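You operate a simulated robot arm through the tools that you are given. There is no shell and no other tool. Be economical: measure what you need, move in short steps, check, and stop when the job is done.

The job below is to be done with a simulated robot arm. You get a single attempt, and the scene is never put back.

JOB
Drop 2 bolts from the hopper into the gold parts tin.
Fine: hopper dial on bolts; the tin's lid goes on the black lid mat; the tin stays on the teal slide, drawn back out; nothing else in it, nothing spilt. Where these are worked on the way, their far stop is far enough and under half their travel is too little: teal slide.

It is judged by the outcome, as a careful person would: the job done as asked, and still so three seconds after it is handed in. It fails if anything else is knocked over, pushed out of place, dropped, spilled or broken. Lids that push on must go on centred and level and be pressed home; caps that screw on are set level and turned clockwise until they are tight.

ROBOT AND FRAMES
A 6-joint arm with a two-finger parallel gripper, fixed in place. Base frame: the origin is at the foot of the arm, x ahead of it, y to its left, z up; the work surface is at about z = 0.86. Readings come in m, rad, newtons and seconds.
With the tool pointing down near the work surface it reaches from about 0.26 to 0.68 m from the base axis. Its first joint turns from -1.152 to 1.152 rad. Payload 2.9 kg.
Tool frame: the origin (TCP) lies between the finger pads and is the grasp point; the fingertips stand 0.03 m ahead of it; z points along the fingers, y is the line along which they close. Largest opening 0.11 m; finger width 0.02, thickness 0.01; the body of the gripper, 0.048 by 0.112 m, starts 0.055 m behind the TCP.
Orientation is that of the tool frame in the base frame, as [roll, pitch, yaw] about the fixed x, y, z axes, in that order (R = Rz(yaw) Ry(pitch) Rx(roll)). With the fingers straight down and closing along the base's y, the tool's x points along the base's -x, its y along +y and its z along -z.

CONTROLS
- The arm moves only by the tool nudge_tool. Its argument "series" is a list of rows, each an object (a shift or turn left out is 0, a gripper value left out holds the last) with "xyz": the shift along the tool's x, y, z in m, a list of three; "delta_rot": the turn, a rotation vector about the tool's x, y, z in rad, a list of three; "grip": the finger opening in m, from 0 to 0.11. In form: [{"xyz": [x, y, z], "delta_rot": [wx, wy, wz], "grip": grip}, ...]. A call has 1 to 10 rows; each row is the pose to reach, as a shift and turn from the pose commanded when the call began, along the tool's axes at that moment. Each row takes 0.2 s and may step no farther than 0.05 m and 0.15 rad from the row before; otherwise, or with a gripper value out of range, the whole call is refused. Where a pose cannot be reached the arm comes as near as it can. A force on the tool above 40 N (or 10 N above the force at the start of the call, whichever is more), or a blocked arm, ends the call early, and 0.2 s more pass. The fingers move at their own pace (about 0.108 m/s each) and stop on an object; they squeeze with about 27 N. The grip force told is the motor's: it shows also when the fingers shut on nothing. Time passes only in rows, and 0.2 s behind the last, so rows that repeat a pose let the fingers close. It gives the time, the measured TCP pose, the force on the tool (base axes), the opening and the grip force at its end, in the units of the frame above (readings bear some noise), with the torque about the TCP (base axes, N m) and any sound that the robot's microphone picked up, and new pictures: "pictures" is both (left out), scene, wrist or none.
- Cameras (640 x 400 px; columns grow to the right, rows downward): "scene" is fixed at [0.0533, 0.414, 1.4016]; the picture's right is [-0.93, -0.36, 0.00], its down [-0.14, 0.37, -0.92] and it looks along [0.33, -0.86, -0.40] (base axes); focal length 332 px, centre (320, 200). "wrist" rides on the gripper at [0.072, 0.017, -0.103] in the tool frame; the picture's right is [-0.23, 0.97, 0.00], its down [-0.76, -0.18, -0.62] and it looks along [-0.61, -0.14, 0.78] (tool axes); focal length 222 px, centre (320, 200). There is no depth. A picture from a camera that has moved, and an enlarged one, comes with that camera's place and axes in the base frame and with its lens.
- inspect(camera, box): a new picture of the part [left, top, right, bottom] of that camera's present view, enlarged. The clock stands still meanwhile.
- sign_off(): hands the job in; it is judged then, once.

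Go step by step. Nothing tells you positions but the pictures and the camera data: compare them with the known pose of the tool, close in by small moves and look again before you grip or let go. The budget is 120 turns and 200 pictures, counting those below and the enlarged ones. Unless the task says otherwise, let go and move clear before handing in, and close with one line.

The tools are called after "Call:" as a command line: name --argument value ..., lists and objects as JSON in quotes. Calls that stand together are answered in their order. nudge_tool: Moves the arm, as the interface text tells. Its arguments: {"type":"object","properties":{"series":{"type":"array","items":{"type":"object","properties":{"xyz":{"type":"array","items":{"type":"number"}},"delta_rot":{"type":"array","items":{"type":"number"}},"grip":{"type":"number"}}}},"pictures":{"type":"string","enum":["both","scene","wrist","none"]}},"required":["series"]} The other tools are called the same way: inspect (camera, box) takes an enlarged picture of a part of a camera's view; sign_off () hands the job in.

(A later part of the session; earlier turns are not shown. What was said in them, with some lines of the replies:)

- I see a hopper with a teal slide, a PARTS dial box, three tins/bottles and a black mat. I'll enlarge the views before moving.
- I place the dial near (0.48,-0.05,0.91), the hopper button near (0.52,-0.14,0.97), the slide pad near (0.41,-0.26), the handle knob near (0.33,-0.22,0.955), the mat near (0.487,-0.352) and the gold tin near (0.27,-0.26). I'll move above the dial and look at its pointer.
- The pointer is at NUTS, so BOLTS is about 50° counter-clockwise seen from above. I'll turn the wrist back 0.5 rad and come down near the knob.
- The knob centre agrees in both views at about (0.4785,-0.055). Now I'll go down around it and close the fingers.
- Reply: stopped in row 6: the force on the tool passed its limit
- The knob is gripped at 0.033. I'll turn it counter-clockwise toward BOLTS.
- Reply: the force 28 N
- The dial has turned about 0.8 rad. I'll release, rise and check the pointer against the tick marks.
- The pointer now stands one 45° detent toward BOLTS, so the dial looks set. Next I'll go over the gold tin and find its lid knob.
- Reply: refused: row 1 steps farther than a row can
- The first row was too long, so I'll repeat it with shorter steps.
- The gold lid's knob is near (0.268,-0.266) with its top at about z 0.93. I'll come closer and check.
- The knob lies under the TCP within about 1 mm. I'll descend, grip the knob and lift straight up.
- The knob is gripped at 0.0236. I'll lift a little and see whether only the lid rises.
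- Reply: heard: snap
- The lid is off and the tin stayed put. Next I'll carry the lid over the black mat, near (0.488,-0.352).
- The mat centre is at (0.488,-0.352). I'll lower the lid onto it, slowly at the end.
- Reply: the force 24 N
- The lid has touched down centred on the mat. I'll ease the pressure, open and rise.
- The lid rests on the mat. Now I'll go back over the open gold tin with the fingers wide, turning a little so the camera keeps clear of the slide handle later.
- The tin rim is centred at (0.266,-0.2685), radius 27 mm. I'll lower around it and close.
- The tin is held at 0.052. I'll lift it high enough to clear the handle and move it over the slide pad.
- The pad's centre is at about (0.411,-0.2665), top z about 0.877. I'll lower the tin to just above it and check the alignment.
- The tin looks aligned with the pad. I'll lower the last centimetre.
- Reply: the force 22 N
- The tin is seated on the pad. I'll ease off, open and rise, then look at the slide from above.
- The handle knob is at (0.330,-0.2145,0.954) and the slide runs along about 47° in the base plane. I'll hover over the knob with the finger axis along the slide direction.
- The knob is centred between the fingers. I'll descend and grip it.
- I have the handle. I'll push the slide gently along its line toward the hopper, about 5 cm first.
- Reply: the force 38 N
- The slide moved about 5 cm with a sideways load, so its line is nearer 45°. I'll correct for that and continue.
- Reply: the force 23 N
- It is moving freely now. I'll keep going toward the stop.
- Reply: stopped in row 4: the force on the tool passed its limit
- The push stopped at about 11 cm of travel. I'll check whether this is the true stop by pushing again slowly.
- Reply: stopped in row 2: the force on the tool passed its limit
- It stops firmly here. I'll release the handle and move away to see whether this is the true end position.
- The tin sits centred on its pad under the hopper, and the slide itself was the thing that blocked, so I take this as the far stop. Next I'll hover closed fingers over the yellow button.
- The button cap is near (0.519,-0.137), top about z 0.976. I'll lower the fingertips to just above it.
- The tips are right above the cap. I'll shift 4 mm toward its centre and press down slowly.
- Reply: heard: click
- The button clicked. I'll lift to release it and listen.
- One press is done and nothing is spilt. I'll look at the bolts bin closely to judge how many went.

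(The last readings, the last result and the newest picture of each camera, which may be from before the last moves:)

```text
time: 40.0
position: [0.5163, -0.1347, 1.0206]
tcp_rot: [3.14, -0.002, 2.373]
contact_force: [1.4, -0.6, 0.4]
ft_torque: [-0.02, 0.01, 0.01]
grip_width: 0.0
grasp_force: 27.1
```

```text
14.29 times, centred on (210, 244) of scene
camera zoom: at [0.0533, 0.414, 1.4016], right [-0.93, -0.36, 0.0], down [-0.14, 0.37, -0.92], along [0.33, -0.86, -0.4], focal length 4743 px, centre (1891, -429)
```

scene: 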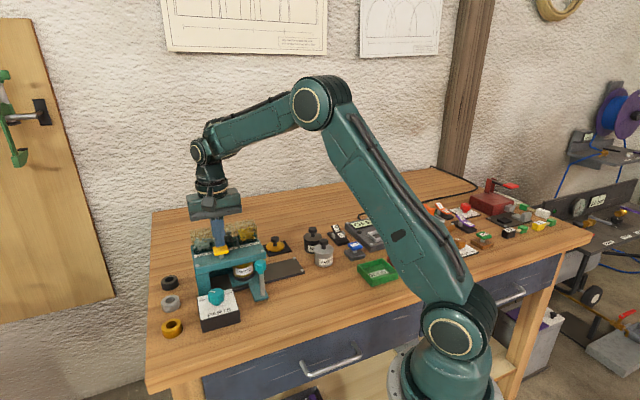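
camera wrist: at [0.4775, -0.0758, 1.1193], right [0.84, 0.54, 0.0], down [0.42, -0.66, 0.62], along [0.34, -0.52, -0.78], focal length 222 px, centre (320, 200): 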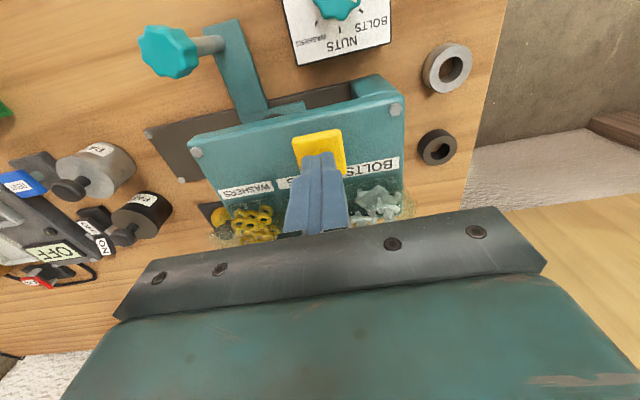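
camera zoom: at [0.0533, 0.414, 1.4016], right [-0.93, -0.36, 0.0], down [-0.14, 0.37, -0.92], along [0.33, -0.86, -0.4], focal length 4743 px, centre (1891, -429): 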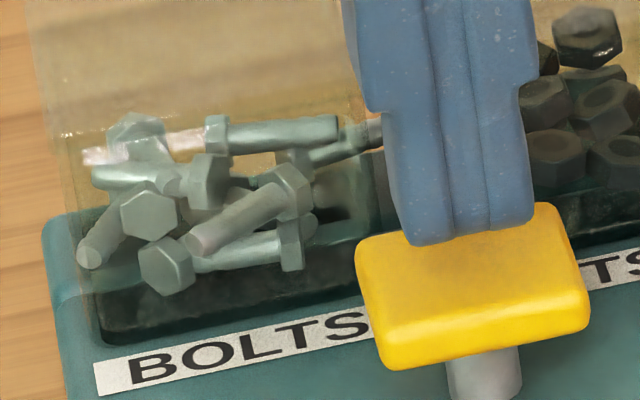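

A bolt left the bolts bin, consistent with one per press. I'll press a second time in the same way.

Call:
nudge_tool --series '[{"xyz": [0, 0, 0.008]}, {"xyz": [0, 0, 0.013]}, {"xyz": [0, 0, 0.016]}, {"xyz": [0, 0, 0.019]}, {"xyz": [0, 0, 0.022]}, {"xyz": [0, 0, 0.01]}, {"xyz": [0, 0, 0]}, {"xyz": [0, 0, -0.03]}, {"xyz": [0, 0, -0.06]}]' --pictures "scene"

Call:
inspect --camera "scene" --box '[190, 230, 230, 258]'

Call:
inspect --camera "scene" --box '[190, 220, 310, 300]'

```text
time: 42.0
position: [0.5157, -0.1346, 1.0812]
tcp_rot: [-3.14, -0.001, 2.374]
contact_force: [-0.6, 0.4, 0.0]
ft_torque: [0.0, -0.02, -0.01]
grip_width: 0.0001
grasp_force: 27.2
heard: click
```

scene: 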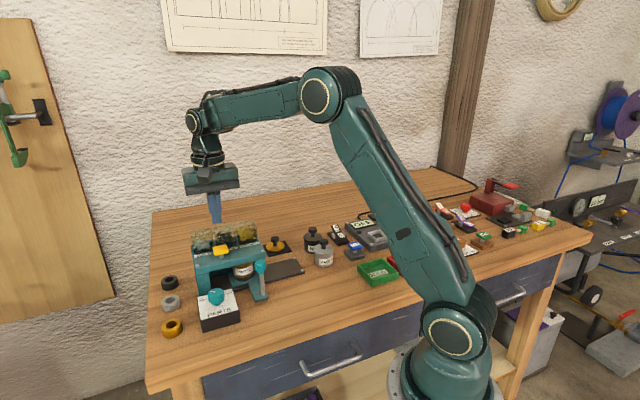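

```text
14.29 times, centred on (210, 244) of scene
camera zoom: at [0.0533, 0.414, 1.4016], right [-0.93, -0.36, 0.0], down [-0.14, 0.37, -0.92], along [0.33, -0.86, -0.4], focal length 4743 px, centre (1891, -429)
```

zoom: 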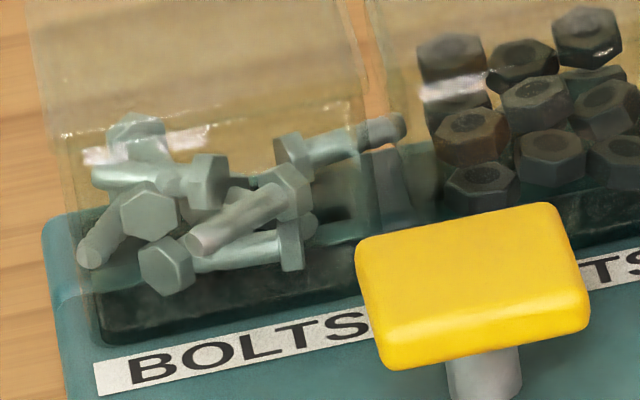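

```text
5.00 times, centred on (250, 260) of scene
camera zoom: at [0.0533, 0.414, 1.4016], right [-0.93, -0.36, 0.0], down [-0.14, 0.37, -0.92], along [0.33, -0.86, -0.4], focal length 1660 px, centre (670, -100)
```

zoom: 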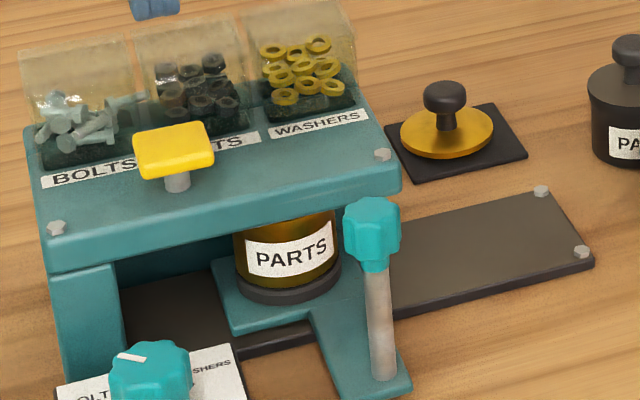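

Exactly one more bolt left the bin, so two have dropped. Now I'll return to above the slide handle.

Call:
nudge_tool --series '[{"xyz": [0.025, -0.024, 0], "grip": 0.03}, {"xyz": [0.05, -0.048, 0], "grip": 0.06}, {"xyz": [0.0744, -0.0725, 0.01]}, {"xyz": [0.0744, -0.0725, 0.05]}, {"xyz": [0.0744, -0.0725, 0.05]}]'

Call:
inspect --camera "wrist" --box '[200, 50, 440, 250]'

```text
time: 43.2
position: [0.41, -0.1348, 1.0287]
tcp_rot: [3.14, 0.0, 2.371]
contact_force: [0.2, -0.3, 0.6]
ft_torque: [0.01, -0.01, 0.0]
grip_width: 0.06
grasp_force: 0.0
camera wrist: at [0.369, -0.0738, 1.1326], right [0.84, 0.54, 0.0], down [0.42, -0.66, 0.62], along [0.34, -0.52, -0.78], focal length 222 px, centre (320, 200)
```

scene: 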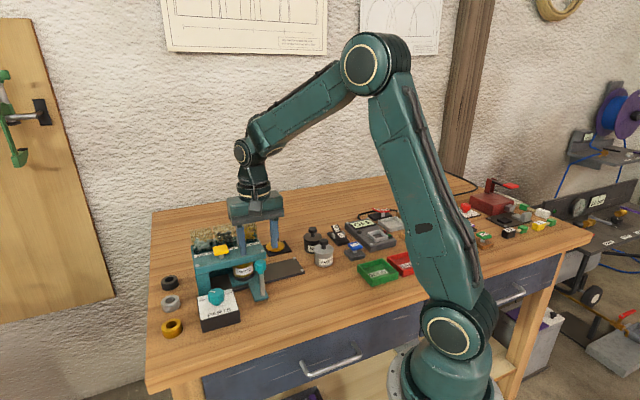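
wrist: 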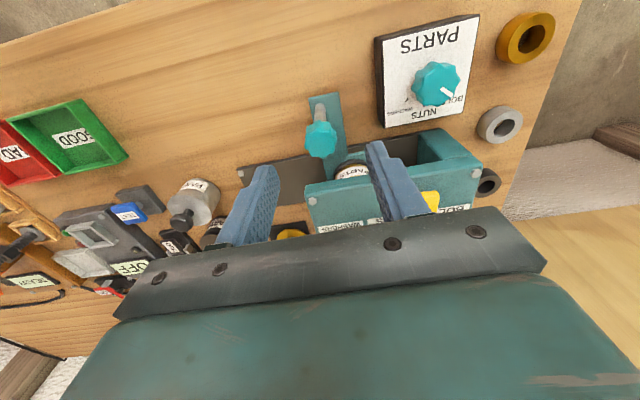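

```text
2.00 times, centred on (320, 150) of wrist
camera zoom: at [0.369, -0.0738, 1.1326], right [0.84, 0.54, 0.0], down [0.42, -0.66, 0.62], along [0.34, -0.52, -0.78], focal length 444 px, centre (320, 300)
```

zoom: 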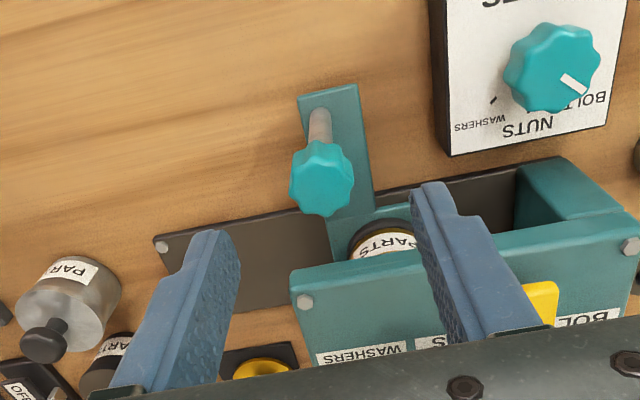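

The knob is between the fingers. I'll descend and grip it again.

Call:
nudge_tool --series '[{"xyz": [-0.001, -0.0005, 0.035]}, {"xyz": [-0.001, -0.0005, 0.073]}, {"xyz": [-0.001, -0.0005, 0.073], "grip": 0.04}, {"xyz": [-0.001, -0.0005, 0.073], "grip": 0.015}, {"xyz": [-0.001, -0.0005, 0.073], "grip": 0.015}]'

```text
time: 44.4
position: [0.4117, -0.1363, 0.9561]
tcp_rot: [-3.141, -0.002, 2.373]
contact_force: [1.8, -0.1, -6.5]
ft_torque: [-0.28, -0.29, 0.07]
grip_width: 0.0245
grasp_force: 45.4
camera wrist: at [0.3702, -0.0751, 1.0605], right [0.84, 0.54, 0.0], down [0.42, -0.66, 0.62], along [0.34, -0.52, -0.78], focal length 222 px, centre (320, 200)
```

scene: 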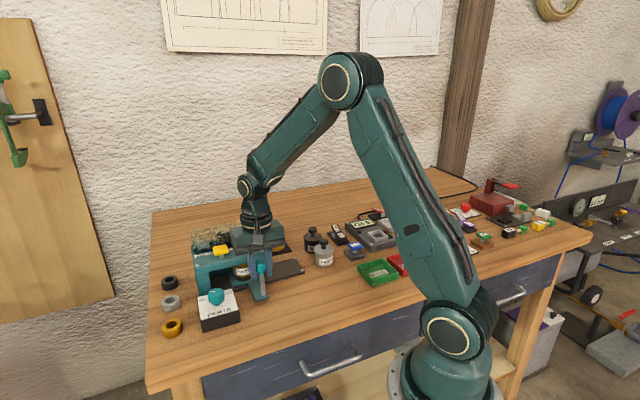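
wrist: 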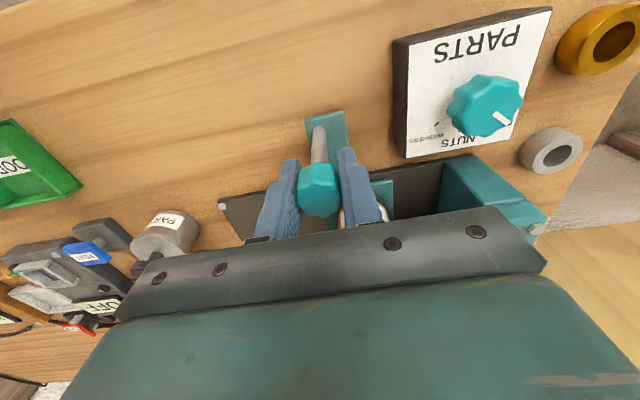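

Now I'll draw the slide back out along the same line, smoothly.

Call:
nudge_tool --series '[{"xyz": [0, -0.004, 0]}, {"xyz": [0, -0.012, 0]}, {"xyz": [0, -0.021, 0]}, {"xyz": [0, -0.03, 0]}, {"xyz": [0, -0.039, 0]}, {"xyz": [0, -0.048, 0]}, {"xyz": [0, -0.057, 0]}, {"xyz": [0, -0.065, 0]}, {"xyz": [0, -0.07, 0]}, {"xyz": [0, -0.072, 0]}]'

Call:
inspect --camera "scene" --box '[190, 200, 340, 310]'

```text
time: 46.6
position: [0.3603, -0.1861, 0.9564]
tcp_rot: [3.142, -0.007, 2.372]
contact_force: [-13.4, 14.5, -12.2]
ft_torque: [0.05, -0.06, 0.31]
grip_width: 0.0244
grasp_force: 45.0
camera wrist: at [0.3204, -0.1258, 1.0608], right [0.84, 0.54, 0.0], down [0.43, -0.66, 0.62], along [0.33, -0.52, -0.79], focal length 222 px, centre (320, 200)
```

scene: 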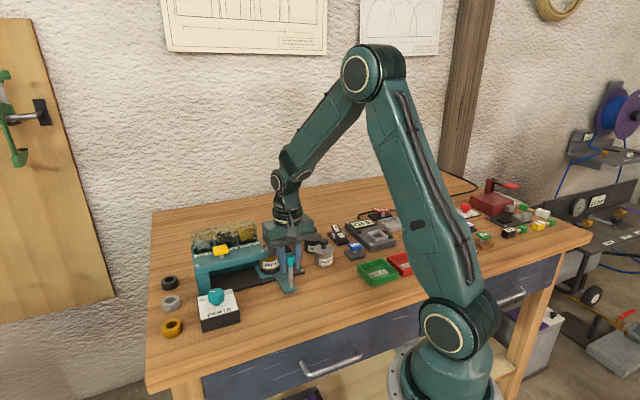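
wrist: 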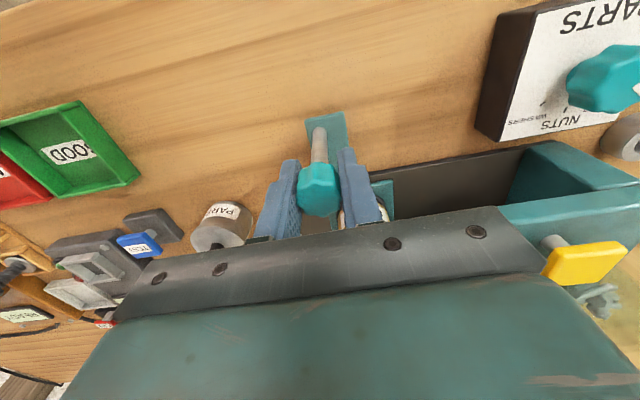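

```text
3.64 times, centred on (265, 255) of scene
camera zoom: at [0.0531, 0.4143, 1.4015], right [-0.93, -0.36, 0.0], down [-0.14, 0.37, -0.92], along [0.33, -0.86, -0.4], focal length 1207 px, centre (520, 0)
```

zoom: 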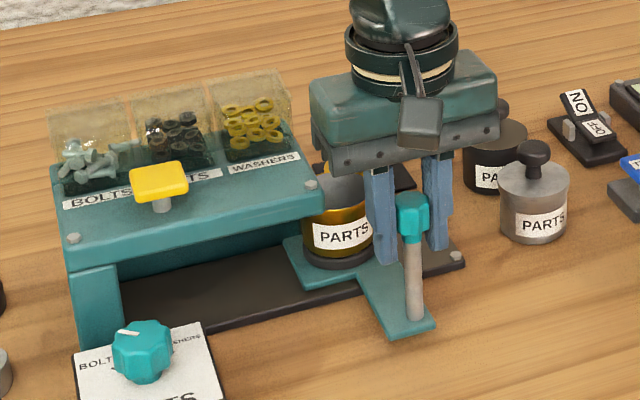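

It's coming out well, with a slight side load that I'll correct. I'll continue to the outer stop.

Call:
nudge_tool --series '[{"xyz": [0.0018, -0.003, 0.001]}, {"xyz": [0.002, -0.01, 0.001]}, {"xyz": [0.0022, -0.018, 0.001]}, {"xyz": [0.0025, -0.026, 0.001]}, {"xyz": [0.0027, -0.033, 0.001]}, {"xyz": [0.0028, -0.038, 0.001]}, {"xyz": [0.0029, -0.041, 0.001]}, {"xyz": [0.003, -0.044, 0.001]}]'

Call:
inspect --camera "scene" --box '[210, 200, 360, 310]'

```text
time: 48.4
position: [0.3301, -0.2168, 0.9563]
tcp_rot: [3.138, -0.001, 2.376]
contact_force: [7.8, 6.3, -12.0]
ft_torque: [-0.48, -0.39, -0.5]
grip_width: 0.0242
grasp_force: 45.1
camera wrist: at [0.2891, -0.156, 1.0602], right [0.84, 0.54, 0.0], down [0.42, -0.66, 0.62], along [0.34, -0.52, -0.78], focal length 222 px, centre (320, 200)
```

scene: 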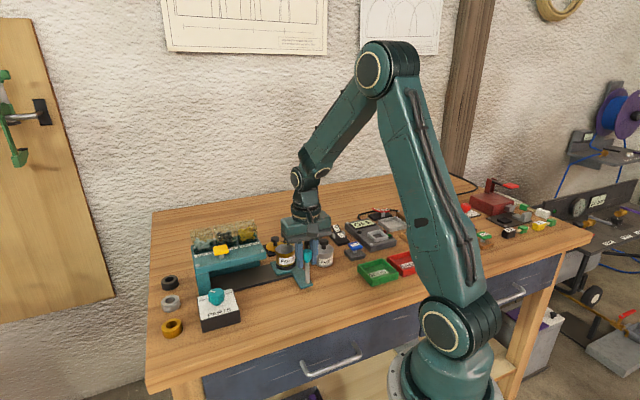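
wrist: 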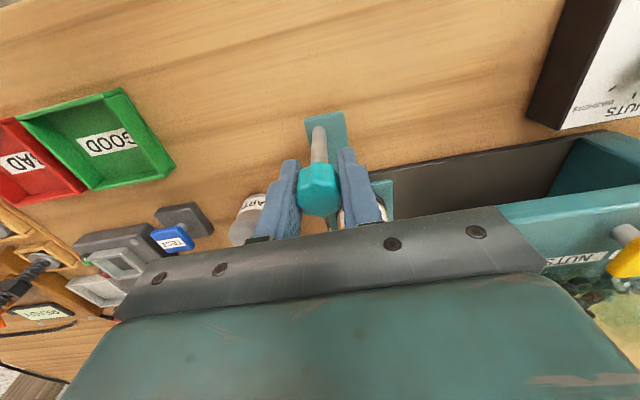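

```text
3.64 times, centred on (285, 255) of scene
camera zoom: at [0.0537, 0.4141, 1.4015], right [-0.93, -0.36, 0.0], down [-0.14, 0.37, -0.92], along [0.33, -0.86, -0.4], focal length 1207 px, centre (447, 0)
```

zoom: 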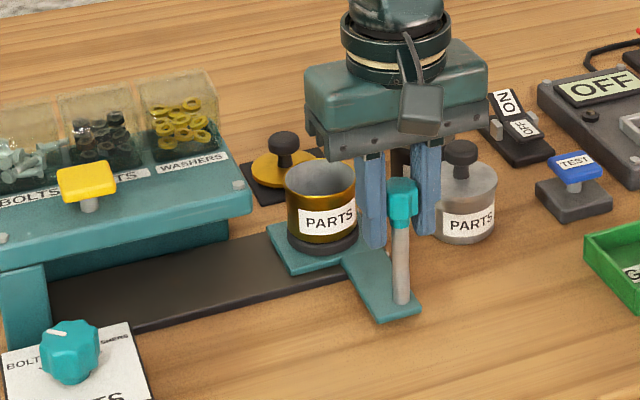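

The slide is back at its starting position. I'll release, rise clear and look into the tin.

Call:
nudge_tool --series '[{"xyz": [0, 0.001, 0]}, {"xyz": [0, 0.001, 0], "grip": 0.055}, {"xyz": [0, 0.001, 0], "grip": 0.055}, {"xyz": [0, 0.001, -0.035]}, {"xyz": [0, 0.001, -0.08]}, {"xyz": [0, 0.015, -0.12]}, {"xyz": [-0.03, 0.03, -0.14]}, {"xyz": [-0.03, 0.03, -0.14]}]'

Call:
inspect --camera "wrist" --box '[240, 60, 400, 200]'

Call:
inspect --camera "scene" --box '[265, 235, 325, 295]'

Call:
inspect --camera "scene" --box '[180, 220, 330, 310]'

```text
time: 50.2
position: [0.3722, -0.2163, 1.0969]
tcp_rot: [-3.141, -0.001, 2.374]
contact_force: [0.2, 0.1, -0.3]
ft_torque: [0.02, 0.01, 0.03]
grip_width: 0.055
grasp_force: 0.0
camera wrist: at [0.3318, -0.1557, 1.2013], right [0.84, 0.54, 0.0], down [0.42, -0.66, 0.62], along [0.34, -0.52, -0.78], focal length 222 px, centre (320, 200)
```

scene: 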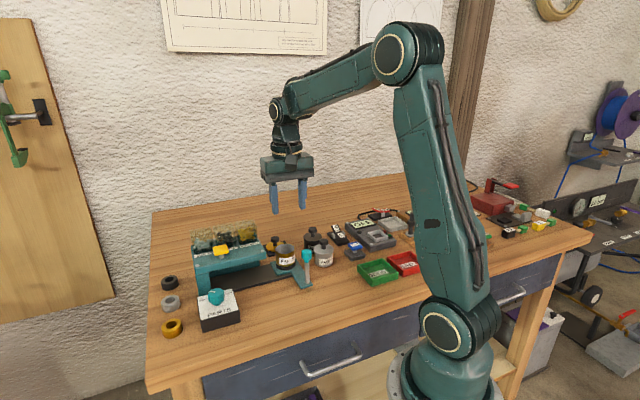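
wrist: 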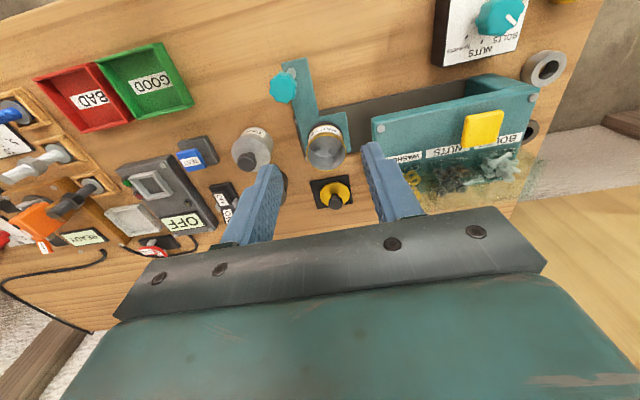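

```text
2.86 times, centred on (320, 130) of wrist
camera zoom: at [0.3318, -0.1557, 1.2013], right [0.84, 0.54, 0.0], down [0.42, -0.66, 0.62], along [0.34, -0.52, -0.78], focal length 635 px, centre (320, 400)
```

zoom: 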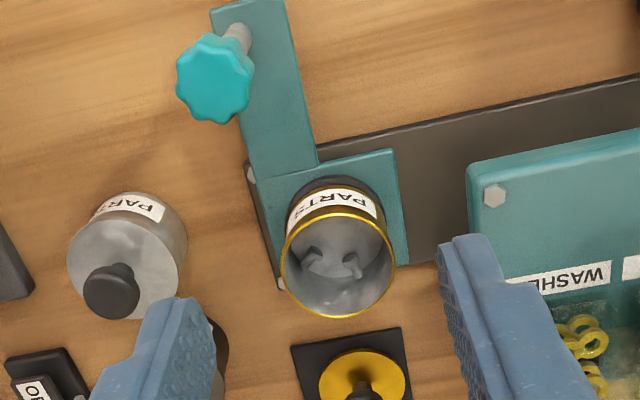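

```text
6.67 times, centred on (295, 265) of scene
camera zoom: at [0.0533, 0.414, 1.4016], right [-0.93, -0.36, 0.0], down [-0.14, 0.37, -0.92], along [0.33, -0.86, -0.4], focal length 2214 px, centre (487, -233)
```

zoom: 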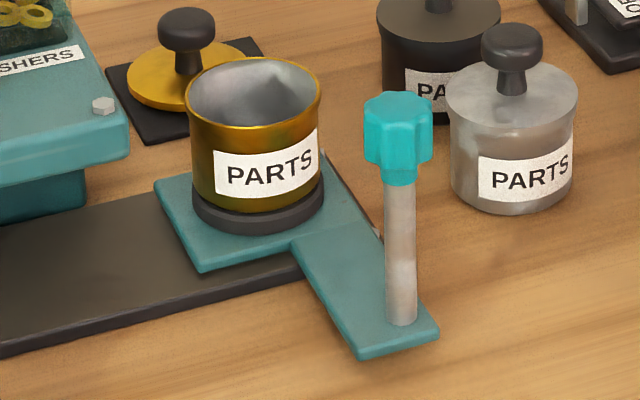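

```text
4.27 times, centred on (255, 265) of scene
camera zoom: at [0.0533, 0.414, 1.4016], right [-0.93, -0.36, 0.0], down [-0.14, 0.37, -0.92], along [0.33, -0.86, -0.4], focal length 1417 px, centre (597, -77)
```

zoom: 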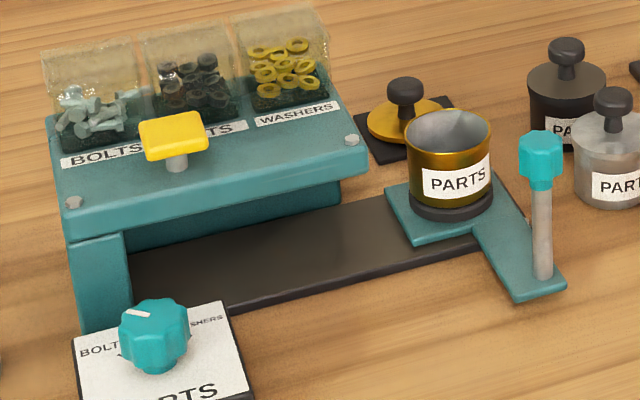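

There seem to be two bolts in the tin. I'll take a tight enlargement to count them.

Call:
inspect --camera "wrist" --box '[304, 126, 344, 174]'

```text
8.33 times, centred on (324, 150) of wrist
camera zoom: at [0.3318, -0.1557, 1.2013], right [0.84, 0.54, 0.0], down [0.42, -0.66, 0.62], along [0.34, -0.52, -0.78], focal length 1851 px, centre (287, 617)
```

zoom: 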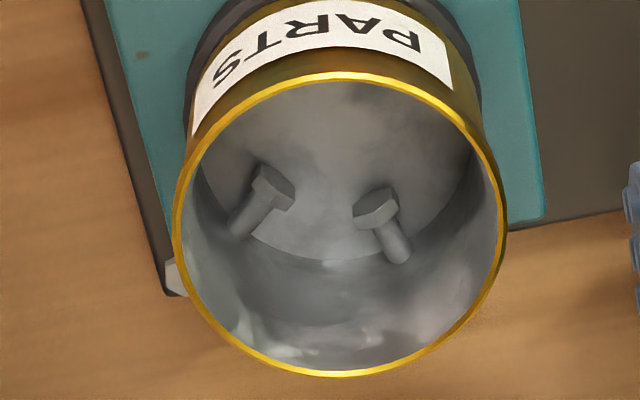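

Two bolts are in the tin, the slide is drawn out, the lid is on its mat, the dial is on bolts, nothing is spilt and the arm is clear. I'm handing in.

Call:
sign_off

```text
The job is handed in.
```

The job is handed in: two bolts are in the gold tin on the drawn-out slide, its lid is on the black mat, the dial is on bolts, and nothing was spilt.
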